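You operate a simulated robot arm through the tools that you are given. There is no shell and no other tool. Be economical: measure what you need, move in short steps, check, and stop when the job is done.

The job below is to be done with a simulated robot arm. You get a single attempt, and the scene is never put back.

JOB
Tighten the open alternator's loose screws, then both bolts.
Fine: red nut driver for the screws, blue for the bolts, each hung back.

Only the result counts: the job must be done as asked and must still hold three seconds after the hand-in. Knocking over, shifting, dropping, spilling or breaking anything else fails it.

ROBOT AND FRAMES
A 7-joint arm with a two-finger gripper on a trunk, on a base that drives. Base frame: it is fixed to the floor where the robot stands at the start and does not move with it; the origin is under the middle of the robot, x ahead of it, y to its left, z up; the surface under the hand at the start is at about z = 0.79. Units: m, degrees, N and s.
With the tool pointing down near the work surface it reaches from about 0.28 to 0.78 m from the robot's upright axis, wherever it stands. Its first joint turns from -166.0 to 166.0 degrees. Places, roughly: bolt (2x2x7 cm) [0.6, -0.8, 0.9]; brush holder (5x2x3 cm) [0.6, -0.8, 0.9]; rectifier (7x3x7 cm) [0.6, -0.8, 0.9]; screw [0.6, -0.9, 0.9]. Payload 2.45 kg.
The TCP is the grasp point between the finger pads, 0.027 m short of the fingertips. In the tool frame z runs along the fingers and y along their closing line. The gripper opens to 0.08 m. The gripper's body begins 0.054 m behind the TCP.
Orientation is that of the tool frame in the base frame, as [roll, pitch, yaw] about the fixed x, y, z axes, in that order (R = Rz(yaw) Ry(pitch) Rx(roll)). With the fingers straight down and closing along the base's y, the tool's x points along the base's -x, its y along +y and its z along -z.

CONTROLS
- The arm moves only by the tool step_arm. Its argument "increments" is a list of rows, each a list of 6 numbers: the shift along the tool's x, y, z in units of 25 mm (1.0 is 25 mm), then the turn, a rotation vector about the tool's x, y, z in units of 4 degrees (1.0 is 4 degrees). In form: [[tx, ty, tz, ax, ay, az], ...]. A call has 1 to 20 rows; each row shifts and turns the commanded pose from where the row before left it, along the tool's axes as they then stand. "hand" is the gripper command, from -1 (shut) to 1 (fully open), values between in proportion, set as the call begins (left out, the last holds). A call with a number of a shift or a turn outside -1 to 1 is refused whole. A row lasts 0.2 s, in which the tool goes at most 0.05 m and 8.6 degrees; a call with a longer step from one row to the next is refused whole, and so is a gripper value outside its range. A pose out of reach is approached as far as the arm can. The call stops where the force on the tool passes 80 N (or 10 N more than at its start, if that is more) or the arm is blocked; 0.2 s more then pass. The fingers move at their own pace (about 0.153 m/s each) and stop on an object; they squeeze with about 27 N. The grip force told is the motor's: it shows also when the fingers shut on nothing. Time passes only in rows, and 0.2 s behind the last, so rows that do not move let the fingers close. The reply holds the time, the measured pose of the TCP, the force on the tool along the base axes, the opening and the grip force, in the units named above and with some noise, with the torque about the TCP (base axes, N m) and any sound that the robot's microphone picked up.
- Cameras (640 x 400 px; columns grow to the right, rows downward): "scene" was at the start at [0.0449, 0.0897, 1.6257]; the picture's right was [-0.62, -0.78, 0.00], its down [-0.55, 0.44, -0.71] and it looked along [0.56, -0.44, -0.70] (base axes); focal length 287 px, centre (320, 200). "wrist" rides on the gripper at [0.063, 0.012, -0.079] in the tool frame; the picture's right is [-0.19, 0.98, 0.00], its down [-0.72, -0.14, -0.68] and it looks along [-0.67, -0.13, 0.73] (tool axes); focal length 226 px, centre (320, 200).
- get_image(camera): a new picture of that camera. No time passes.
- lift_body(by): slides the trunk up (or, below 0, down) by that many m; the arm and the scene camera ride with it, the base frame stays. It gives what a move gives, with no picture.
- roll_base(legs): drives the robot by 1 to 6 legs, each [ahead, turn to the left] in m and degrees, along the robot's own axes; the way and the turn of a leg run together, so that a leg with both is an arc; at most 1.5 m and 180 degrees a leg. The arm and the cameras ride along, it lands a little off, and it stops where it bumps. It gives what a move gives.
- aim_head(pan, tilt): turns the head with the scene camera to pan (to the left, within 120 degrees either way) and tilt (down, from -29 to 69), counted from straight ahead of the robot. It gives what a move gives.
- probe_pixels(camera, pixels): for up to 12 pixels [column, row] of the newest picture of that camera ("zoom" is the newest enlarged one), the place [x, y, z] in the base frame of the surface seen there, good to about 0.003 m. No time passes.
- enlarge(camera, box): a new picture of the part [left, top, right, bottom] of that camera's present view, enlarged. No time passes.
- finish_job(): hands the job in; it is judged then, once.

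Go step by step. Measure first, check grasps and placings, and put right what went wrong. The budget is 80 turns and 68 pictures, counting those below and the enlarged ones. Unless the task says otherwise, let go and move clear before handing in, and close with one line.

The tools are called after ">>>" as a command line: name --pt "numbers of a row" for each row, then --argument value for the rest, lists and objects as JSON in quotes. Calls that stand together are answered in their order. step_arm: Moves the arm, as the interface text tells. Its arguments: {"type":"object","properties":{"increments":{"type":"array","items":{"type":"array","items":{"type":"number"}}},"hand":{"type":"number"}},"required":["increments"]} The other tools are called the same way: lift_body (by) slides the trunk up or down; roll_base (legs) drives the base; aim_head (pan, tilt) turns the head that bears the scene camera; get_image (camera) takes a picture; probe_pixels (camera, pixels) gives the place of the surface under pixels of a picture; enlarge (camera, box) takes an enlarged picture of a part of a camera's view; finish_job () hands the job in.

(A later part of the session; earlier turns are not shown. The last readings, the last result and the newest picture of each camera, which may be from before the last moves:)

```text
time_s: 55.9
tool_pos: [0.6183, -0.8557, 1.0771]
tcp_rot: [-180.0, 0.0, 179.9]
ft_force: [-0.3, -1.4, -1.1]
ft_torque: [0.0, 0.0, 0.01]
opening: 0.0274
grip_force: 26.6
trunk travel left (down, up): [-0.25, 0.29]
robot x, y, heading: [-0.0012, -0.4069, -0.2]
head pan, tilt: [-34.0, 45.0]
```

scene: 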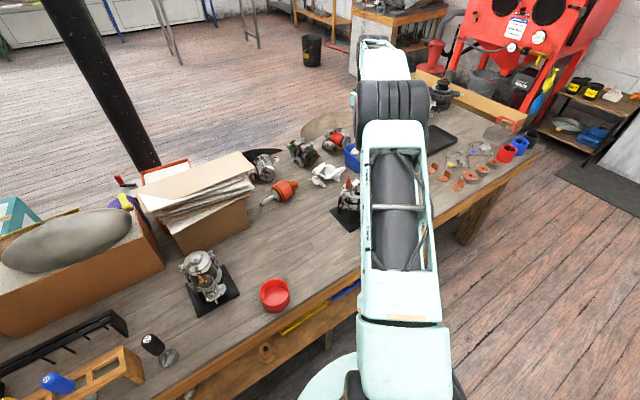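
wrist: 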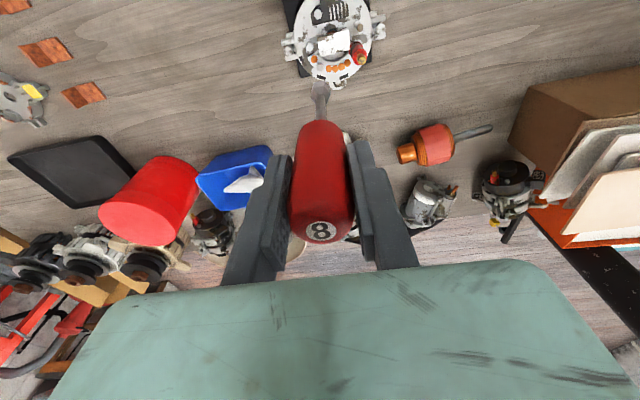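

>>> step_arm --pt "0 0 0.06 0 0 0" --pt "0 0 0.04 0 0 0" --pt "0 0 0.0 0 0 0"

>>> step_arm --pt "0 0 0 0 0 1" --pt "0 0 0 0 0 1" --pt "0 0 0 0 0 1"

>>> enlarge --camera "wrist" --box '[295, 60, 345, 100]'

```text
time_s: 56.7
tool_pos: [0.6181, -0.8548, 1.0767]
tcp_rot: [-179.9, 0.1, 179.8]
ft_force: [1.9, -0.8, 7.3]
ft_torque: [-0.31, -0.14, 0.03]
opening: 0.0278
grip_force: 27.1
trunk travel left (down, up): [-0.25, 0.29]
robot x, y, heading: [-0.0015, -0.4076, -0.1]
head pan, tilt: [-34.0, 45.0]
```

```text
time_s: 57.5
tool_pos: [0.617, -0.855, 1.0754]
tcp_rot: [180.0, 0.0, 167.7]
ft_force: [-0.9, -1.2, 11.2]
ft_torque: [-0.28, 0.21, 0.07]
opening: 0.0275
grip_force: 26.7
trunk travel left (down, up): [-0.25, 0.29]
robot x, y, heading: [-0.0007, -0.4043, -0.4]
head pan, tilt: [-34.0, 45.0]
```

```text
10.00 times, centred on (320, 80) of wrist
```

zoom: 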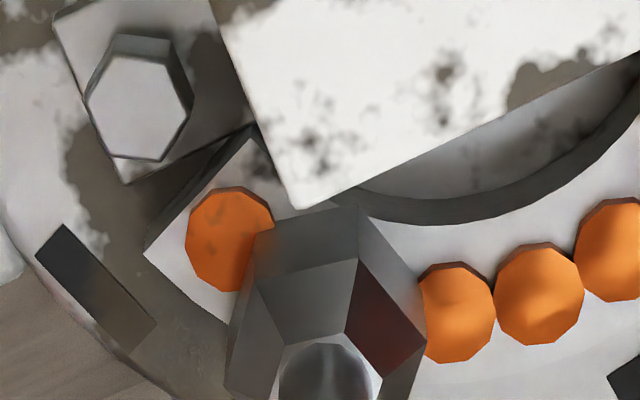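

Contact at about TCP z 1.0765, with 11 N and little torque. I'll keep turning clockwise to let the hex drop in or bite.

>>> step_arm --pt "0 0 0 0 0 1" --pt "0 0 0 0 0 1" --pt "0 0 0 0 0 1" --pt "0 0 0 0 0 1"

>>> step_arm --pt "0 0 0 0 0 1" --pt "0 0 0 0 0 1" --pt "0 0 0 0 0 1" --pt "0 0 0 0 0 1"

>>> step_arm --pt "0 0 0 0 0 1" --pt "0 0 0 0 0 1" --pt "0 0 0 0 0 1" --pt "0 0 0 0 0 1"

```text
time_s: 58.5
tool_pos: [0.6159, -0.8557, 1.0753]
tcp_rot: [-180.0, 0.1, 151.8]
ft_force: [-0.6, -1.4, 12.6]
ft_torque: [-0.34, 0.26, 0.08]
opening: 0.0276
grip_force: 26.9
trunk travel left (down, up): [-0.25, 0.29]
robot x, y, heading: [-0.0011, -0.4054, -0.2]
head pan, tilt: [-34.0, 45.0]
```

```text
time_s: 59.5
tool_pos: [0.6167, -0.8555, 1.0759]
tcp_rot: [180.0, 0.1, 135.8]
ft_force: [-0.5, -1.0, 13.2]
ft_torque: [-0.35, 0.21, 0.06]
opening: 0.0275
grip_force: 26.7
trunk travel left (down, up): [-0.25, 0.29]
robot x, y, heading: [-0.0049, -0.4008, -0.2]
head pan, tilt: [-34.0, 45.0]
```

```text
time_s: 60.5
tool_pos: [0.6162, -0.8557, 1.0775]
tcp_rot: [-180.0, -0.1, 119.7]
ft_force: [-1.2, -1.5, 14.4]
ft_torque: [-0.26, 0.21, 0.04]
opening: 0.0276
grip_force: 27.0
trunk travel left (down, up): [-0.25, 0.29]
robot x, y, heading: [-0.0011, -0.4067, -0.4]
head pan, tilt: [-34.0, 45.0]
```

The contact moment suggests the rim may be resting on something beside the head, so the head could already be inside the socket and turning freely. I'll keep turning and watch the torque.

>>> step_arm --pt "0 0 -0.04 0 0 1" --pt "0 0 0 0 0 1" --pt "0 0 0 0 0 1" --pt "0 0 0 0 0 1" --pt "0 0 0 0 0 1" --pt "0 0 0 0 0 1" --pt "0 0 0 0 0 1" --pt "0 0 0 0 0 1"

>>> step_arm --pt "0 0 0 0 0 1" --pt "0 0 0 0 0 1" --pt "0 0 0 0 0 1" --pt "0 0 0 0 0 1" --pt "0 0 0 0 0 1" --pt "0 0 0 0 0 1" --pt "0 0 0 0 0 1" --pt "0 0 0 0 0 1"

```text
time_s: 62.3
tool_pos: [0.6163, -0.8547, 1.0767]
tcp_rot: [180.0, 0.0, 87.7]
ft_force: [5.4, 1.9, 3.1]
ft_torque: [0.3, -0.55, 0.01]
opening: 0.0276
grip_force: 26.7
trunk travel left (down, up): [-0.25, 0.29]
robot x, y, heading: [-0.0044, -0.4055, -0.3]
head pan, tilt: [-34.0, 45.0]
```

```text
time_s: 64.1
tool_pos: [0.6178, -0.8551, 1.0756]
tcp_rot: [180.0, 0.0, 55.7]
ft_force: [6.8, 1.3, 0.5]
ft_torque: [0.17, -0.85, 0.01]
opening: 0.0278
grip_force: 27.1
trunk travel left (down, up): [-0.25, 0.29]
robot x, y, heading: [-0.0026, -0.4038, -0.2]
head pan, tilt: [-34.0, 45.0]
```

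Vertical force is gone but the tip now meets lateral resistance, so the head is in the socket. I'll continue turning.

>>> step_arm --pt "0 0 0 0 0 1" --pt "0 0 0 0 0 1" --pt "0 0 0 0 0 1" --pt "0 0 0 0 0 1" --pt "0 0 0 0 0 1" --pt "0 0 0 0 0 1" --pt "0 0 0 0 0 1" --pt "0 0 0 0 0 1" --pt "0 0 0 0 0 1" --pt "0 0 0 0 0 1" --pt "0 0 0 0 0 1" --pt "0 0 0 0 0 1"

>>> enlarge --camera "wrist" --box '[290, 60, 350, 110]'

```text
time_s: 66.7
tool_pos: [0.6177, -0.8549, 1.0762]
tcp_rot: [-179.9, 0.1, 7.6]
ft_force: [3.0, -1.0, 4.8]
ft_torque: [0.22, -0.37, -0.09]
opening: 0.0276
grip_force: 26.8
trunk travel left (down, up): [-0.25, 0.29]
robot x, y, heading: [-0.0004, -0.4048, -0.1]
head pan, tilt: [-34.0, 45.0]
```

```text
8.00 times, centred on (320, 85) of wrist
```

zoom: 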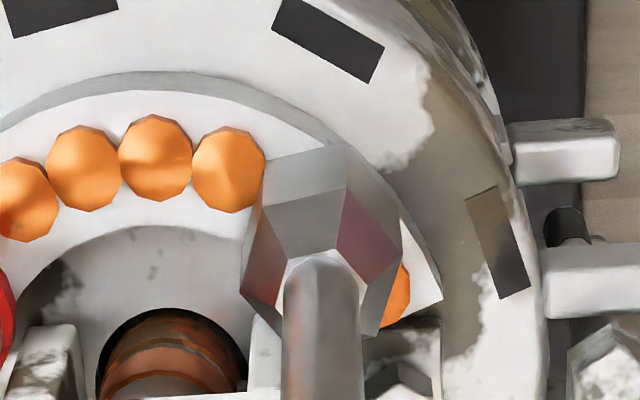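

>>> step_arm --pt "0 0 0 0 0 1" --pt "0 0 0 0 0 1" --pt "0 0 0 0 0 1" --pt "0 0 0 0 0 1" --pt "0 0 0 0 0 1" --pt "0 0 0 0 0 1" --pt "0 0 0 0 0 1" --pt "0 0 0 0 0 1"

>>> step_arm --pt "0 0 0 0 0 1" --pt "0 0 0 0 0 1" --pt "0 0 0 0 0 1" --pt "0 0 0 0 0 1" --pt "0 0 0 0 0 1" --pt "0 0 0 0 0 1" --pt "0 0 0 0 0 1" --pt "0 0 0 0 0 1"

```text
time_s: 68.5
tool_pos: [0.6164, -0.8551, 1.0759]
tcp_rot: [-179.9, 0.0, -24.3]
ft_force: [3.5, -0.3, 0.4]
ft_torque: [0.05, -0.55, 0.01]
opening: 0.028
grip_force: 26.6
trunk travel left (down, up): [-0.25, 0.29]
robot x, y, heading: [-0.0049, -0.4028, -0.4]
head pan, tilt: [-34.0, 45.0]
```

```text
time_s: 70.3
tool_pos: [0.6174, -0.8549, 1.0768]
tcp_rot: [-180.0, 0.0, -52.2]
ft_force: [0.2, -1.6, 4.1]
ft_torque: [-0.01, -0.23, 0.01]
opening: 0.0275
grip_force: 27.1
out of reach, approached as far as the arm can: row 8
trunk travel left (down, up): [-0.25, 0.29]
robot x, y, heading: [0.0019, -0.4031, -0.5]
head pan, tilt: [-34.0, 45.0]
```

I've reached the wrist limit after about 232° with hardly any torque. I'll lift and check whether the screw moved.

>>> step_arm --pt "0 0 -0.5 0 0 0" --pt "0 0 -1 0 0 0" --pt "0 0 -0.6 0 0 0"

>>> enlarge --camera "wrist" --box '[280, 10, 370, 110]'

```text
time_s: 71.1
tool_pos: [0.6178, -0.8554, 1.1291]
tcp_rot: [179.9, 0.1, -52.1]
ft_force: [-0.5, -0.1, -0.9]
ft_torque: [-0.01, 0.03, 0.01]
opening: 0.0276
grip_force: 26.4
trunk travel left (down, up): [-0.25, 0.29]
robot x, y, heading: [-0.0023, -0.408, -0.1]
head pan, tilt: [-34.0, 45.0]
```

```text
4.00 times, centred on (325, 60) of wrist
```

zoom: 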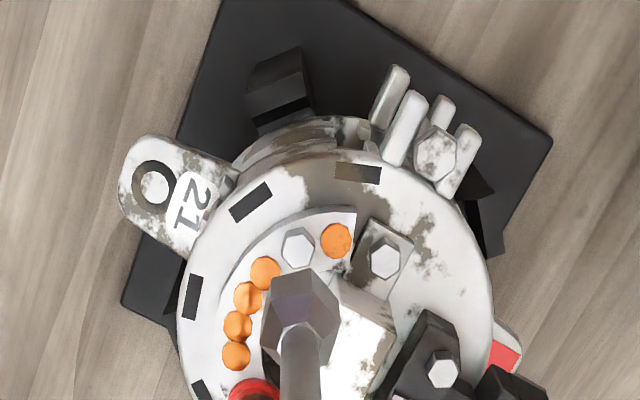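

>>> probe_pixels --camera "zoom" --pixels '[[296, 244], [292, 240], [299, 250], [300, 240], [384, 258], [380, 255], [388, 262], [312, 225], [340, 238], [442, 370], [434, 158]]'

>>> enlarge --camera "wrist" --box '[308, 52, 348, 82]'

```text
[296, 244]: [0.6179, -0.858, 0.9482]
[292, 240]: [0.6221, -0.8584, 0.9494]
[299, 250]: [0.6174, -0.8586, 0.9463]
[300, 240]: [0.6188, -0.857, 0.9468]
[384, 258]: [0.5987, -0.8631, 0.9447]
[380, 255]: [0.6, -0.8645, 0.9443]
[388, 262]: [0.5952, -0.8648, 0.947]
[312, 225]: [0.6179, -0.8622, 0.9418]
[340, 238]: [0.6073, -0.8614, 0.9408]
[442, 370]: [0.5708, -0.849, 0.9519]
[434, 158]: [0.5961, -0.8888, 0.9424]
```

```text
13.33 times, centred on (328, 67) of wrist
```

zoom: 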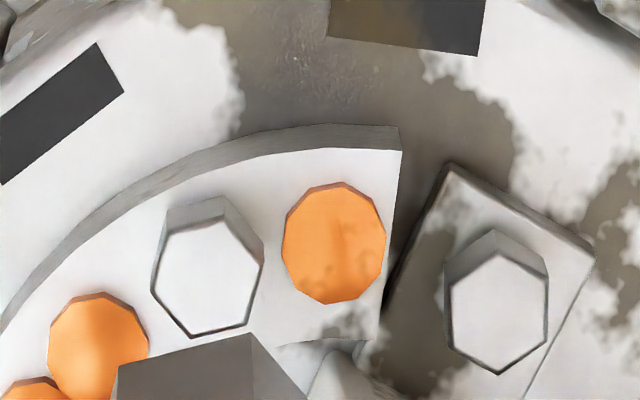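

Screw C's top dropped from about 0.951 to 0.9475, so the driver is turning it. I'll unwind the wrist above the head and go on.

>>> step_arm --pt "0 0 0 0 0 -1" --pt "0 0 0 0 0 -1" --pt "0 0 0 0 0 -1" --pt "0 0 0 0 0 -1" --pt "0 0 0 0 0 -1" --pt "0 0 0 0 0 -1" --pt "0 0 0 0 0 -1" --pt "0 0 0 0 0 -1" --pt "0 0 0 0 0 -1" --pt "0 0 0 0 0 -1" --pt "0 0 0 0 0 -1" --pt "0 0 0 0 0 -1" --pt "0 0 0 0 0 -1" --pt "0 0 0 0 0 -1" --pt "0 0 0 0 0 -1" --pt "0 0 0 0 0 -1" --pt "0 0 0 0 0 -1" --pt "0 0 0 0 0 -1" --pt "0 0 0 0 0 -1" --pt "0 0 0 0 0 -1"

>>> step_arm --pt "0 0 0 0 0 -1" --pt "0 0 0 0 0 -1" --pt "0 0 0 0 0 -1" --pt "0 0 0 0 0 -1" --pt "0 0 0 0 0 -1" --pt "0 0 0 0 0 -1" --pt "0 0 0 0 0 -1" --pt "0 0 0 0 0 -1" --pt "0 0 0 0 0 -1" --pt "0 0 0 0 0 -1" --pt "0 0 0 0 0 -1" --pt "0 0 0 0 0 -1" --pt "0 0 0 0 0 -1" --pt "0 0 0 0 0 -1" --pt "0 0 0 0 0 -1" --pt "0 0 0 0 0 -1" --pt "0 0 0 0 0 -1" --pt "0 0 0 0 0 -1" --pt "0 0 0 0 0 -1" --pt "0 0 0 0 0 -1"

>>> step_arm --pt "0 0 0 0 0 -1" --pt "0 0 0 0 0 -1" --pt "0 0 0 0 0 -1" --pt "0 0 0 0 0 -1" --pt "0 0 0 0 0 -1" --pt "0 0 0 0 0 -1" --pt "0 0 0 0 0 -1" --pt "0 0 0 0 0 -1" --pt "0 0 0 0 0 -1" --pt "0 0 0 0 0 -1" --pt "0 0 0 0 0 -1" --pt "0 0 0 0 0 -1" --pt "0 0 0 0 0 -1" --pt "0 0 0 0 0 -1" --pt "0 0 0 0 0 -1" --pt "0 0 0 0 0 -1" --pt "0 0 0 0 0 -1" --pt "0 0 0 0 0 -1" --pt "0 0 0 0 0 -1" --pt "0 0 0 0 0 -1"

>>> step_arm --pt "0 0 0 0 0 -1" --pt "0 0 0 0 0 -1" --pt "0 0 0 0 0 -1" --pt "0 0 0 0 0 -1" --pt "0 0 0 0 0 -1" --pt "0 0 0 0 0 -1" --pt "0 0 0 0 0 -1" --pt "0 0 0 0 0 -1" --pt "0 0 0 0 0 -1" --pt "0 0 0 0 0 -1" --pt "0 0 0 0 0 -1" --pt "0 0 0 0 0 -1"

```text
time_s: 75.3
tool_pos: [0.6179, -0.855, 1.1286]
tcp_rot: [179.9, 0.1, 27.9]
ft_force: [0.0, 0.3, -1.4]
ft_torque: [-0.01, 0.0, -0.02]
opening: 0.0276
grip_force: 27.0
trunk travel left (down, up): [-0.25, 0.29]
robot x, y, heading: [0.0005, -0.4058, 0.0]
head pan, tilt: [-34.0, 45.0]
```

```text
time_s: 79.5
tool_pos: [0.6178, -0.8564, 1.1283]
tcp_rot: [-179.9, -0.1, 108.0]
ft_force: [-0.1, -0.1, -0.3]
ft_torque: [0.03, 0.0, 0.0]
opening: 0.0278
grip_force: 27.2
trunk travel left (down, up): [-0.25, 0.29]
robot x, y, heading: [-0.0045, -0.4048, -0.2]
head pan, tilt: [-34.0, 45.0]
```

```text
time_s: 83.7
tool_pos: [0.617, -0.8556, 1.1291]
tcp_rot: [180.0, 0.1, -172.1]
ft_force: [0.5, 0.5, -1.5]
ft_torque: [0.0, 0.05, -0.02]
opening: 0.028
grip_force: 27.2
trunk travel left (down, up): [-0.25, 0.29]
robot x, y, heading: [-0.0026, -0.404, -0.3]
head pan, tilt: [-34.0, 45.0]
```

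```text
time_s: 86.3
tool_pos: [0.6176, -0.8552, 1.1282]
tcp_rot: [-179.9, 0.0, -124.1]
ft_force: [-0.5, 0.3, -1.2]
ft_torque: [0.04, 0.01, 0.01]
opening: 0.0279
grip_force: 26.6
trunk travel left (down, up): [-0.25, 0.29]
robot x, y, heading: [-0.0029, -0.4035, -0.1]
head pan, tilt: [-34.0, 45.0]
```

>>> step_arm --pt "0.033 -0.022 0.8 0 0 0" --pt "0 0 0.8 0 0 0" --pt "0 0 0.2 0 0 0" --pt "0 0 0.1 0 0 0" --pt "0 0 0.1 0 0 0" --pt "0 0 0.1 0 0 0"

>>> step_arm --pt "0 0 0.03 0 0 1" --pt "0 0 0 0 0 1" --pt "0 0 0 0 0 1" --pt "0 0 0 0 0 1" --pt "0 0 0 0 0 1" --pt "0 0 0 0 0 1" --pt "0 0 0 0 0 1" --pt "0 0 0 0 0 1"

```text
time_s: 87.7
tool_pos: [0.6169, -0.8548, 1.077]
tcp_rot: [-179.8, 0.1, -124.2]
ft_force: [-0.6, 1.0, 2.8]
ft_torque: [-0.09, -0.26, 0.0]
opening: 0.0278
grip_force: 27.4
trunk travel left (down, up): [-0.25, 0.29]
robot x, y, heading: [-0.0018, -0.4026, -0.1]
head pan, tilt: [-34.0, 45.0]
```

```text
time_s: 89.5
tool_pos: [0.6174, -0.8555, 1.0773]
tcp_rot: [-179.9, 0.1, -156.3]
ft_force: [3.3, -0.9, 11.3]
ft_torque: [-0.17, -0.64, 0.02]
opening: 0.0277
grip_force: 27.2
trunk travel left (down, up): [-0.25, 0.29]
robot x, y, heading: [-0.0032, -0.404, -0.0]
head pan, tilt: [-34.0, 45.0]
```

>>> step_arm --pt "0 0 0 0 0 1" --pt "0 0 0 0 0 1" --pt "0 0 0 0 0 1" --pt "0 0 0 0 0 1" --pt "0 0 0 0 0 1" --pt "0 0 0 0 0 1" --pt "0 0 0 0 0 1" --pt "0 0 0 0 0 1" --pt "0 0 0 0 0 1" --pt "0 0 0 0 0 1" --pt "0 0 0 0 0 1" --pt "0 0 0 0 0 1"

>>> step_arm --pt "0 0 0 0 0 1" --pt "0 0 0 0 0 1" --pt "0 0 0 0 0 1" --pt "0 0 0 0 0 1" --pt "0 0 0 0 0 1" --pt "0 0 0 0 0 1" --pt "0 0 0 0 0 1" --pt "0 0 0 0 0 1" --pt "0 0 0 0 0 1" --pt "0 0 0 0 0 1" --pt "0 0 0 0 0 1" --pt "0 0 0 0 0 1"

```text
time_s: 92.1
tool_pos: [0.6176, -0.8553, 1.0767]
tcp_rot: [-180.0, 0.1, 155.8]
ft_force: [0.6, 3.3, 11.7]
ft_torque: [0.55, -0.29, 0.03]
opening: 0.0276
grip_force: 26.7
trunk travel left (down, up): [-0.25, 0.29]
robot x, y, heading: [-0.0004, -0.4034, -0.1]
head pan, tilt: [-34.0, 45.0]
```

```text
time_s: 94.7
tool_pos: [0.6172, -0.8557, 1.075]
tcp_rot: [180.0, 0.1, 107.8]
ft_force: [2.0, 0.2, 11.6]
ft_torque: [-0.09, -0.4, -0.02]
opening: 0.0277
grip_force: 27.1
trunk travel left (down, up): [-0.25, 0.29]
robot x, y, heading: [0.0026, -0.4025, -0.4]
head pan, tilt: [-34.0, 45.0]
```

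>>> step_arm --pt "0 0 0 0 0 1" --pt "0 0 0 0 0 1" --pt "0 0 0 0 0 1" --pt "0 0 0 0 0 1" --pt "0 0 0 0 0 1" --pt "0 0 0 0 0 1" --pt "0 0 0 0 0 1" --pt "0 0 0 0 0 1" --pt "0 0 0 0 0 1" --pt "0 0 0 0 0 1"

>>> step_arm --pt "0 0 0 0 0 1" --pt "0 0 0 0 0 1" --pt "0 0 0 0 0 1" --pt "0 0 0 0 0 1" --pt "0 0 0 0 0 1" --pt "0 0 0 0 0 1" --pt "0 0 0 0 0 1" --pt "0 0 0 0 0 1" --pt "0 0 0 0 0 1" --pt "0 0 0 0 0 1"

>>> step_arm --pt "0 0 0 0 0 1" --pt "0 0 0 0 0 1" --pt "0 0 0 0 0 1" --pt "0 0 0 0 0 1" --pt "0 0 0 0 0 1" --pt "0 0 0 0 0 1" --pt "0 0 0 0 0 1" --pt "0 0 0 0 0 1" --pt "0 0 0 0 0 1" --pt "0 0 0 0 0 1"

>>> step_arm --pt "0 0 0 0 0 1" --pt "0 0 0 0 0 1" --pt "0 0 0 0 0 1" --pt "0 0 0 0 0 1" --pt "0 0 0 0 0 1" --pt "0 0 0 0 0 1" --pt "0 0 0 0 0 1" --pt "0 0 0 0 0 1"

```text
time_s: 96.9
tool_pos: [0.6171, -0.8555, 1.076]
tcp_rot: [-179.9, 0.0, 67.7]
ft_force: [4.0, 0.1, 10.4]
ft_torque: [-0.07, -0.73, 0.01]
opening: 0.0272
grip_force: 26.9
trunk travel left (down, up): [-0.25, 0.29]
robot x, y, heading: [-0.0042, -0.406, -0.2]
head pan, tilt: [-34.0, 45.0]
```

```text
time_s: 99.1
tool_pos: [0.6187, -0.8567, 1.0755]
tcp_rot: [179.9, 0.1, 27.8]
ft_force: [4.6, -1.7, 9.6]
ft_torque: [-0.31, -0.58, 0.0]
opening: 0.0275
grip_force: 27.1
trunk travel left (down, up): [-0.25, 0.29]
robot x, y, heading: [-0.0016, -0.4043, -0.3]
head pan, tilt: [-34.0, 45.0]
```

```text
time_s: 101.3
tool_pos: [0.6169, -0.8558, 1.0753]
tcp_rot: [-180.0, 0.0, -12.1]
ft_force: [1.3, -0.4, 7.9]
ft_torque: [-0.33, -0.05, 0.04]
opening: 0.0274
grip_force: 26.8
trunk travel left (down, up): [-0.25, 0.29]
robot x, y, heading: [-0.0062, -0.4058, -0.1]
head pan, tilt: [-34.0, 45.0]
```

```text
time_s: 103.1
tool_pos: [0.6162, -0.8566, 1.076]
tcp_rot: [180.0, -0.1, -44.3]
ft_force: [0.2, 0.4, 5.3]
ft_torque: [-0.09, 0.17, 0.02]
opening: 0.0274
grip_force: 27.0
trunk travel left (down, up): [-0.25, 0.29]
robot x, y, heading: [-0.0024, -0.4025, -0.3]
head pan, tilt: [-34.0, 45.0]
```

The vertical force fell from 11 N to 5 N over this turn, which fits a screw going down. I'll lift and check the head.

>>> step_arm --pt "0 0 -0.5 0 0 0" --pt "0 0 -1 0 0 0" --pt "0 0 -0.6 0 0 0"

>>> enlarge --camera "wrist" --box '[308, 52, 348, 82]'

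>>> probe_pixels --camera "wrist" --pixels '[[322, 70]]'

```text
time_s: 103.9
tool_pos: [0.6172, -0.8556, 1.1286]
tcp_rot: [180.0, 0.0, -44.2]
ft_force: [-0.4, -0.3, -0.4]
ft_torque: [0.0, 0.02, 0.02]
opening: 0.0272
grip_force: 27.3
trunk travel left (down, up): [-0.25, 0.29]
robot x, y, heading: [-0.0001, -0.4005, -0.1]
head pan, tilt: [-34.0, 45.0]
```

```text
13.33 times, centred on (328, 67) of wrist
```

zoom: 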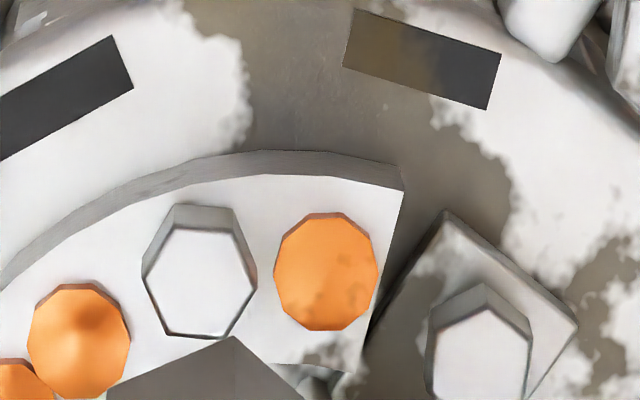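

```text
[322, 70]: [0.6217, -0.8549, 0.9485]
```

>>> probe_pixels --camera "zoom" --pixels '[[198, 280], [185, 265], [215, 295], [170, 280], [230, 275], [265, 210], [250, 340], [480, 350], [470, 380], [440, 250], [325, 270]]'

```text
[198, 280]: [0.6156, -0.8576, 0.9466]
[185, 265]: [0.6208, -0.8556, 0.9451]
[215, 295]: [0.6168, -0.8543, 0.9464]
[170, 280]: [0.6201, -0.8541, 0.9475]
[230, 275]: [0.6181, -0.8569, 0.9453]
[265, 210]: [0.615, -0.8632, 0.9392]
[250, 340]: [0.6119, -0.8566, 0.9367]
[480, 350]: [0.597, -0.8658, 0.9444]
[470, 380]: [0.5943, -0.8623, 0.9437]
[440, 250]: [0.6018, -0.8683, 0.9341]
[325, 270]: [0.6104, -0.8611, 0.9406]
```

C's top is now about 0.946, still going down and not yet tight. I'll do another pass: unwind, re-engage, turn and watch the torque.

>>> step_arm --pt "0 0 0 0 0 -1" --pt "0 0 0 0 0 -1" --pt "0 0 0 0 0 -1" --pt "0 0 0 0 0 -1" --pt "0 0 0 0 0 -1" --pt "0 0 0 0 0 -1" --pt "0 0 0 0 0 -1" --pt "0 0 0 0 0 -1" --pt "0 0 0 0 0 -1" --pt "0 0 0 0 0 -1" --pt "0 0 0 0 0 -1" --pt "0 0 0 0 0 -1" --pt "0 0 0 0 0 -1" --pt "0 0 0 0 0 -1" --pt "0 0 0 0 0 -1" --pt "0 0 0 0 0 -1" --pt "0 0 0 0 0 -1" --pt "0 0 0 0 0 -1" --pt "0 0 0 0 0 -1" --pt "0 0 0 0 0 -1"

>>> step_arm --pt "0 0 0 0 0 -1" --pt "0 0 0 0 0 -1" --pt "0 0 0 0 0 -1" --pt "0 0 0 0 0 -1" --pt "0 0 0 0 0 -1" --pt "0 0 0 0 0 -1" --pt "0 0 0 0 0 -1" --pt "0 0 0 0 0 -1" --pt "0 0 0 0 0 -1" --pt "0 0 0 0 0 -1" --pt "0 0 0 0 0 -1" --pt "0 0 0 0 0 -1" --pt "0 0 0 0 0 -1" --pt "0 0 0 0 0 -1" --pt "0 0 0 0 0 -1" --pt "0 0 0 0 0 -1" --pt "0 0 0 0 0 -1" --pt "0 0 0 0 0 -1" --pt "0 0 0 0 0 -1" --pt "0 0 0 0 0 -1"

>>> step_arm --pt "0 0 0 0 0 -1" --pt "0 0 0 0 0 -1" --pt "0 0 0 0 0 -1" --pt "0 0 0 0 0 -1" --pt "0 0 0 0 0 -1" --pt "0 0 0 0 0 -1" --pt "0 0 0 0 0 -1" --pt "0 0 0 0 0 -1" --pt "0 0 0 0 0 -1" --pt "0 0 0 0 0 -1" --pt "0 0 0 0 0 -1" --pt "0 0 0 0 0 -1" --pt "0 0 0 0 0 -1" --pt "0 0 0 0 0 -1" --pt "0 0 0 0 0 -1" --pt "0 0 0 0 0 -1" --pt "0 0 0 0 0 -1" --pt "0 0 0 0 0 -1" --pt "0 0 0 0 0 -1" --pt "0 0 0 0 0 -1"

>>> step_arm --pt "0 0 0 0 0 -1" --pt "0 0 0 0 0 -1" --pt "0 0 0 0 0 -1" --pt "0 0 0 0 0 -1" --pt "0 0 0 0 0 -1" --pt "0 0 0 0 0 -1" --pt "0 0 0 0 0 -1" --pt "0 0 0 0 0 -1" --pt "0 0 0 0 0 -1" --pt "0 0 0 0 0 -1" --pt "0 0 0 0 0 -1" --pt "0 0 0.5 0 0 0" --pt "0 0 0.5 0 0 0" --pt "0 0 0.5 0 0 0" --pt "0 0 0.2 0 0 0" --pt "0 0 0.15 0 0 0" --pt "0 0 0.15 0 0 0" --pt "0 0 0.1 0 0 0"

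>>> step_arm --pt "0 0 0.02 0 0 1" --pt "0 0 0 0 0 1" --pt "0 0 0 0 0 1" --pt "0 0 0 0 0 1" --pt "0 0 0 0 0 1" --pt "0 0 0 0 0 1" --pt "0 0 0 0 0 1" --pt "0 0 0 0 0 1" --pt "0 0 0 0 0 1" --pt "0 0 0 0 0 1" --pt "0 0 0 0 0 1" --pt "0 0 0 0 0 1" --pt "0 0 0 0 0 1" --pt "0 0 0 0 0 1" --pt "0 0 0 0 0 1"

>>> step_arm --pt "0 0 0 0 0 1" --pt "0 0 0 0 0 1" --pt "0 0 0 0 0 1" --pt "0 0 0 0 0 1" --pt "0 0 0 0 0 1" --pt "0 0 0 0 0 1" --pt "0 0 0 0 0 1" --pt "0 0 0 0 0 1" --pt "0 0 0 0 0 1" --pt "0 0 0 0 0 1"

>>> step_arm --pt "0 0 0 0 0 1" --pt "0 0 0 0 0 1" --pt "0 0 0 0 0 1" --pt "0 0 0 0 0 1" --pt "0 0 0 0 0 1" --pt "0 0 0 0 0 1" --pt "0 0 0 0 0 1" --pt "0 0 0 0 0 1" --pt "0 0 0 0 0 1" --pt "0 0 0 0 0 1"

```text
time_s: 108.1
tool_pos: [0.6177, -0.8558, 1.1278]
tcp_rot: [180.0, -0.1, 35.9]
ft_force: [0.3, 0.9, -1.3]
ft_torque: [0.04, -0.02, -0.02]
opening: 0.0278
grip_force: 27.2
trunk travel left (down, up): [-0.25, 0.29]
robot x, y, heading: [-0.0024, -0.4069, -0.3]
head pan, tilt: [-34.0, 45.0]
```

```text
time_s: 112.3
tool_pos: [0.6175, -0.857, 1.1261]
tcp_rot: [180.0, -0.1, 116.0]
ft_force: [0.0, -0.3, -1.1]
ft_torque: [0.0, 0.0, -0.01]
opening: 0.0273
grip_force: 26.9
trunk travel left (down, up): [-0.25, 0.29]
robot x, y, heading: [-0.0051, -0.404, 0.1]
head pan, tilt: [-34.0, 45.0]
```

```text
time_s: 116.5
tool_pos: [0.6171, -0.8563, 1.1281]
tcp_rot: [-180.0, 0.0, -164.1]
ft_force: [0.2, 0.3, -1.6]
ft_torque: [-0.04, 0.0, -0.01]
opening: 0.0272
grip_force: 26.4
trunk travel left (down, up): [-0.25, 0.29]
robot x, y, heading: [-0.0071, -0.4048, -0.1]
head pan, tilt: [-34.0, 45.0]
```

```text
time_s: 120.3
tool_pos: [0.6172, -0.8569, 1.0764]
tcp_rot: [-180.0, 0.0, -120.3]
ft_force: [-0.9, 1.0, 5.6]
ft_torque: [0.13, 0.04, -0.03]
opening: 0.0273
grip_force: 26.9
trunk travel left (down, up): [-0.25, 0.29]
robot x, y, heading: [-0.0023, -0.4058, -0.1]
head pan, tilt: [-34.0, 45.0]
```

```text
time_s: 123.5
tool_pos: [0.6166, -0.8561, 1.0759]
tcp_rot: [180.0, 0.0, 179.7]
ft_force: [-0.3, 0.8, 8.5]
ft_torque: [0.21, -0.1, 0.01]
opening: 0.0272
grip_force: 26.9
trunk travel left (down, up): [-0.25, 0.29]
robot x, y, heading: [0.0008, -0.4069, -0.2]
head pan, tilt: [-34.0, 45.0]
```

```text
time_s: 125.7
tool_pos: [0.618, -0.8563, 1.0761]
tcp_rot: [179.9, 0.1, 139.8]
ft_force: [1.8, 0.9, 6.4]
ft_torque: [0.06, -0.23, 0.02]
opening: 0.0275
grip_force: 27.0
trunk travel left (down, up): [-0.25, 0.29]
robot x, y, heading: [-0.0035, -0.405, 0.0]
head pan, tilt: [-34.0, 45.0]
```

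```text
time_s: 127.9
tool_pos: [0.6171, -0.8565, 1.0748]
tcp_rot: [-180.0, 0.1, 99.7]
ft_force: [2.2, -0.6, 8.2]
ft_torque: [-0.17, -0.28, 0.04]
opening: 0.027
grip_force: 27.4
trunk travel left (down, up): [-0.25, 0.29]
robot x, y, heading: [-0.002, -0.4048, -0.5]
head pan, tilt: [-34.0, 45.0]
```

>>> step_arm --pt "0 0 0.03 0 0 1" --pt "0 0 0 0 0 1" --pt "0 0 0 0 0 1" --pt "0 0 0 0 0 1" --pt "0 0 0 0 0 1" --pt "0 0 0 0 0 1" --pt "0 0 0 0 0 1" --pt "0 0 0 0 0 1" --pt "0 0 0 0 0 1" --pt "0 0 0 0 0 1"

>>> step_arm --pt "0 0 0 0 0 1" --pt "0 0 0 0 0 1" --pt "0 0 0 0 0 1" --pt "0 0 0 0 0 1" --pt "0 0 0 0 0 1" --pt "0 0 0 0 0 1" --pt "0 0 0 0 0 1" --pt "0 0 0 0 0 1" --pt "0 0 0 0 0 1" --pt "0 0 0 0 0 1"

>>> step_arm --pt "0 0 0 0 0 1" --pt "0 0 0 0 0 1" --pt "0 0 0 0 0 1" --pt "0 0 0 0 0 1" --pt "0 0 0 0 0 1" --pt "0 0 0 0 0 1" --pt "0 0 0 0 0 1" --pt "0 0 0 0 0 1" --pt "0 0 0 0 0 1" --pt "0 0 0 0 0 1"

>>> enlarge --camera "wrist" --box '[295, 60, 345, 100]'

```text
time_s: 130.1
tool_pos: [0.6167, -0.8545, 1.0741]
tcp_rot: [179.8, 0.0, 59.8]
ft_force: [2.4, -1.9, 15.4]
ft_torque: [-0.35, -0.21, 0.0]
opening: 0.0272
grip_force: 27.1
trunk travel left (down, up): [-0.25, 0.29]
robot x, y, heading: [-0.0041, -0.4053, 0.1]
head pan, tilt: [-34.0, 45.0]
```

```text
time_s: 132.3
tool_pos: [0.6167, -0.8569, 1.0756]
tcp_rot: [179.9, -0.1, 19.7]
ft_force: [3.8, -2.9, 18.5]
ft_torque: [-0.38, -0.33, 0.03]
opening: 0.0271
grip_force: 27.1
trunk travel left (down, up): [-0.25, 0.29]
robot x, y, heading: [0.0024, -0.4029, -0.3]
head pan, tilt: [-34.0, 45.0]
```

```text
time_s: 134.5
tool_pos: [0.6162, -0.8562, 1.0743]
tcp_rot: [-179.9, 0.0, -20.3]
ft_force: [2.5, -0.8, 17.1]
ft_torque: [-0.15, -0.16, 0.09]
opening: 0.027
grip_force: 27.2
trunk travel left (down, up): [-0.25, 0.29]
robot x, y, heading: [-0.0041, -0.406, -0.3]
head pan, tilt: [-34.0, 45.0]
```

```text
10.00 times, centred on (320, 80) of wrist
```

zoom: 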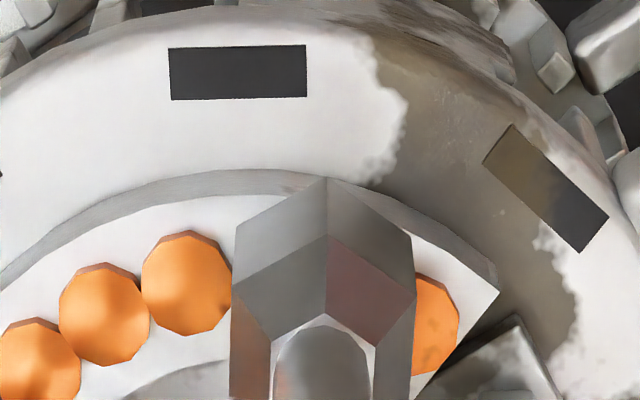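

The socket's corner sits differently relative to the hand, at (328,180) against (357,205) before. The driver has slipped in the fingers, which may mean the screw resists. I'll turn a little more and compare.

>>> step_arm --pt "0 0 0 0 0 1" --pt "0 0 0 0 0 1" --pt "0 0 0 0 0 1" --pt "0 0 0 0 0 1" --pt "0 0 0 0 0 1" --pt "0 0 0 0 0 1"

>>> enlarge --camera "wrist" --box '[295, 60, 345, 100]'

```text
time_s: 135.9
tool_pos: [0.6166, -0.8564, 1.075]
tcp_rot: [180.0, 0.0, -44.3]
ft_force: [4.0, -0.7, 14.2]
ft_torque: [-0.09, -0.38, 0.06]
opening: 0.0274
grip_force: 26.7
trunk travel left (down, up): [-0.25, 0.29]
robot x, y, heading: [-0.0032, -0.404, -0.1]
head pan, tilt: [-34.0, 45.0]
```

```text
10.00 times, centred on (320, 80) of wrist
```

zoom: 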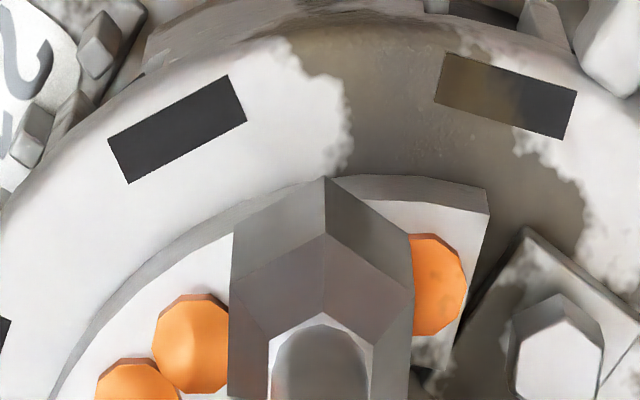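

No further slip, so the screw is still turning under light torque. I'll run another, longer pass.

>>> step_arm --pt "0 0 -0.4 0 0 0" --pt "0 0 -0.4 0 0 0" --pt "0 0 0 0 0 -1" --pt "0 0 0 0 0 -1" --pt "0 0 0 0 0 -1" --pt "0 0 0 0 0 -1" --pt "0 0 0 0 0 -1" --pt "0 0 0 0 0 -1" --pt "0 0 0 0 0 -1" --pt "0 0 0 0 0 -1" --pt "0 0 0 0 0 -1" --pt "0 0 0 0 0 -1" --pt "0 0 0 0 0 -1" --pt "0 0 0 0 0 -1" --pt "0 0 0 0 0 -1" --pt "0 0 0 0 0 -1" --pt "0 0 0 0 0 -1" --pt "0 0 0 0 0 -1" --pt "0 0 0 0 0 -1" --pt "0 0 0 0 0 -1"

>>> step_arm --pt "0 0 0 0 0 -1" --pt "0 0 0 0 0 -1" --pt "0 0 0 0 0 -1" --pt "0 0 0 0 0 -1" --pt "0 0 0 0 0 -1" --pt "0 0 0 0 0 -1" --pt "0 0 0 0 0 -1" --pt "0 0 0 0 0 -1" --pt "0 0 0 0 0 -1" --pt "0 0 0 0 0 -1" --pt "0 0 0 0 0 -1" --pt "0 0 0 0 0 -1" --pt "0 0 0 0 0 -1" --pt "0 0 0 0 0 -1" --pt "0 0 0 0 0 -1" --pt "0 0 0 0 0 -1" --pt "0 0 0 0 0 -1" --pt "0 0 0 0 0 -1" --pt "0 0 0 0 0 -1" --pt "0 0 0 0 0 -1"

>>> step_arm --pt "0 0 0 0 0 -1" --pt "0 0 0 0 0 -1" --pt "0 0 0 0 0 -1" --pt "0 0 0 0 0 -1" --pt "0 0 0 0 0 -1" --pt "0 0 0 0 0 -1" --pt "0 0 0 0 0 -1" --pt "0 0 0 0 0 -1" --pt "0 0 0 0 0 -1" --pt "0 0 0 0 0 -1" --pt "0 0 0 0 0 -1" --pt "0 0 0 0 0 -1" --pt "0 0 0 0 0 -1" --pt "0 0 0 0 0 -1" --pt "0 0 0 0 0 -1" --pt "0 0 0 0 0 -1" --pt "0 0 0 0 0 -1" --pt "0 0 0 0 0 -1" --pt "0 0 0 0 0 -1" --pt "0 0 0 0 0 -1"

>>> step_arm --pt "0 0 0 0 0 -1" --pt "0 0 0 0 0 -1" --pt "0 0 0 0 0 -1" --pt "0 0 0 0 0 -1" --pt "0 0 0 0 0 -1" --pt "0 0 0 0 0 -1" --pt "0 0 0 0 0 -1" --pt "0 0 0 0 0 -1" --pt "0 0 0 0 0 -1" --pt "0 0 0 0 0 -1" --pt "0 0 0 0 0 -1" --pt "0 0 0 0 0 -1" --pt "0 0 0 0 0 -1" --pt "0 0 0 0 0 -1" --pt "0 0 0 0 0 -1" --pt "0 0 0 0 0 -1" --pt "0 0 0 0 0 -1" --pt "0 0 0 0 0 -1"

>>> step_arm --pt "0 0 0.2 0 0 0" --pt "0 0 0.2 0 0 0" --pt "0 0 0.2 0 0 0" --pt "0 0 0.2 0 0 0" --pt "0 0 0 0 0 1" --pt "0 0 0 0 0 1" --pt "0 0 0 0 0 1" --pt "0 0 0 0 0 1" --pt "0 0 0 0 0 1" --pt "0 0 0 0 0 1" --pt "0 0 0 0 0 1" --pt "0 0 0 0 0 1" --pt "0 0 0 0 0 1" --pt "0 0 0 0 0 1" --pt "0 0 0 0 0 1" --pt "0 0 0 0 0 1"

>>> step_arm --pt "0 0 0 0 0 1" --pt "0 0 0 0 0 1" --pt "0 0 0 0 0 1" --pt "0 0 0 0 0 1" --pt "0 0 0 0 0 1" --pt "0 0 0 0 0 1" --pt "0 0 0 0 0 1" --pt "0 0 0 0 0 1" --pt "0 0 0 0 0 1" --pt "0 0 0 0 0 1" --pt "0 0 0 0 0 1" --pt "0 0 0 0 0 1" --pt "0 0 0 0 0 1" --pt "0 0 0 0 0 1" --pt "0 0 0 0 0 1" --pt "0 0 0 0 0 1" --pt "0 0 0 0 0 1" --pt "0 0 0 0 0 1" --pt "0 0 0 0 0 1" --pt "0 0 0 0 0 1"

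>>> step_arm --pt "0 0 0 0 0 1" --pt "0 0 0 0 0 1" --pt "0 0 0 0 0 1" --pt "0 0 0 0 0 1" --pt "0 0 0 0 0 1" --pt "0 0 0 0 0 1" --pt "0 0 0 0 0 1" --pt "0 0 0 0 0 1" --pt "0 0 0 0 0 1" --pt "0 0 0 0 0 1" --pt "0 0 0 0 0 1" --pt "0 0 0 0 0 1" --pt "0 0 0 0 0 1" --pt "0 0 0 0 0 1" --pt "0 0 0 0 0 1" --pt "0 0 0 0 0 1" --pt "0 0 0 0 0 1" --pt "0 0 0 0 0 1" --pt "0 0 0 0 0 1" --pt "0 0 0 0 0 1"

>>> step_arm --pt "0 0 0 0 0 1" --pt "0 0 0 0 0 1" --pt "0 0 0 0 0 1" --pt "0 0 0 0 0 1" --pt "0 0 0 0 0 1" --pt "0 0 0 0 0 1" --pt "0 0 0 0 0 1" --pt "0 0 0 0 0 1" --pt "0 0 0 0 0 1" --pt "0 0 0 0 0 1" --pt "0 0 0 0 0 1" --pt "0 0 0 0 0 1" --pt "0 0 0 0 0 1" --pt "0 0 0 0 0 1" --pt "0 0 0 0 0 1" --pt "0 0 0 0 0 1" --pt "0 0 0 0 0 1" --pt "0 0 0 0 0 1" --pt "0 0 0 0 0 1" --pt "0 0 0 0 0 1"

>>> enlarge --camera "wrist" --box '[295, 60, 345, 100]'

```text
time_s: 140.1
tool_pos: [0.6172, -0.8562, 1.0948]
tcp_rot: [-179.9, 0.1, 27.8]
ft_force: [-0.3, -0.2, -0.7]
ft_torque: [0.01, -0.02, -0.01]
opening: 0.0272
grip_force: 26.4
trunk travel left (down, up): [-0.25, 0.29]
robot x, y, heading: [-0.0022, -0.4037, -0.1]
head pan, tilt: [-34.0, 45.0]
```

```text
time_s: 144.3
tool_pos: [0.6177, -0.8557, 1.0936]
tcp_rot: [180.0, 0.0, 107.9]
ft_force: [0.7, 1.1, -0.8]
ft_torque: [0.04, 0.01, -0.03]
opening: 0.0272
grip_force: 27.1
trunk travel left (down, up): [-0.25, 0.29]
robot x, y, heading: [-0.003, -0.4044, -0.3]
head pan, tilt: [-34.0, 45.0]
```

```text
time_s: 148.5
tool_pos: [0.6178, -0.8548, 1.0947]
tcp_rot: [180.0, 0.0, -172.0]
ft_force: [-0.6, 0.4, -1.0]
ft_torque: [-0.03, 0.01, 0.0]
opening: 0.0274
grip_force: 26.4
trunk travel left (down, up): [-0.25, 0.29]
robot x, y, heading: [0.0006, -0.4036, -0.2]
head pan, tilt: [-34.0, 45.0]
```

```text
time_s: 152.3
tool_pos: [0.6169, -0.8575, 1.0929]
tcp_rot: [180.0, 0.0, -100.1]
ft_force: [0.0, -0.4, -1.0]
ft_torque: [-0.02, -0.04, 0.03]
opening: 0.0272
grip_force: 26.7
trunk travel left (down, up): [-0.25, 0.29]
robot x, y, heading: [-0.0014, -0.4042, -0.2]
head pan, tilt: [-34.0, 45.0]
```

```text
time_s: 155.7
tool_pos: [0.6164, -0.8551, 1.0743]
tcp_rot: [-179.9, 0.1, -148.1]
ft_force: [-0.4, 1.0, 10.1]
ft_torque: [0.17, -0.09, 0.02]
opening: 0.0273
grip_force: 26.2
trunk travel left (down, up): [-0.25, 0.29]
robot x, y, heading: [-0.0016, -0.4019, -0.1]
head pan, tilt: [-34.0, 45.0]
```

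```text
time_s: 159.9
tool_pos: [0.6168, -0.8564, 1.0752]
tcp_rot: [179.9, 0.1, 131.7]
ft_force: [0.8, 0.3, 8.3]
ft_torque: [-0.01, -0.21, 0.06]
opening: 0.0273
grip_force: 27.3
trunk travel left (down, up): [-0.25, 0.29]
robot x, y, heading: [-0.0023, -0.4072, -0.2]
head pan, tilt: [-34.0, 45.0]
```

```text
time_s: 164.1
tool_pos: [0.6176, -0.8561, 1.0752]
tcp_rot: [-180.0, 0.0, 51.9]
ft_force: [0.3, -0.7, 8.4]
ft_torque: [-0.16, -0.2, 0.02]
opening: 0.0271
grip_force: 26.7
trunk travel left (down, up): [-0.25, 0.29]
robot x, y, heading: [-0.0037, -0.4079, -0.5]
head pan, tilt: [-34.0, 45.0]
```

```text
time_s: 168.3
tool_pos: [0.617, -0.8554, 1.0747]
tcp_rot: [-180.0, 0.0, -28.2]
ft_force: [0.7, -0.8, 5.2]
ft_torque: [-0.04, -0.05, 0.04]
opening: 0.0271
grip_force: 27.1
trunk travel left (down, up): [-0.25, 0.29]
robot x, y, heading: [-0.0011, -0.4043, -0.2]
head pan, tilt: [-34.0, 45.0]
```

```text
10.00 times, centred on (320, 80) of wrist
```

zoom: 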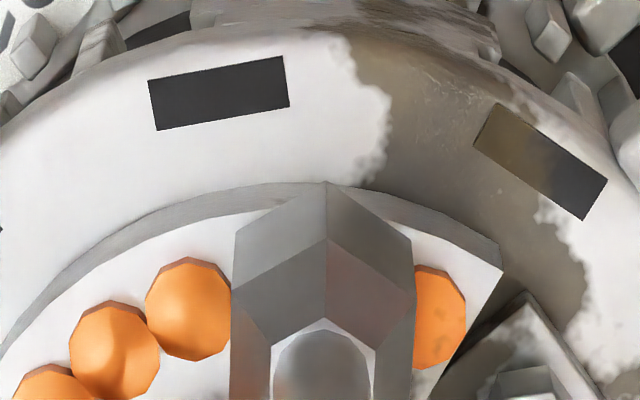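

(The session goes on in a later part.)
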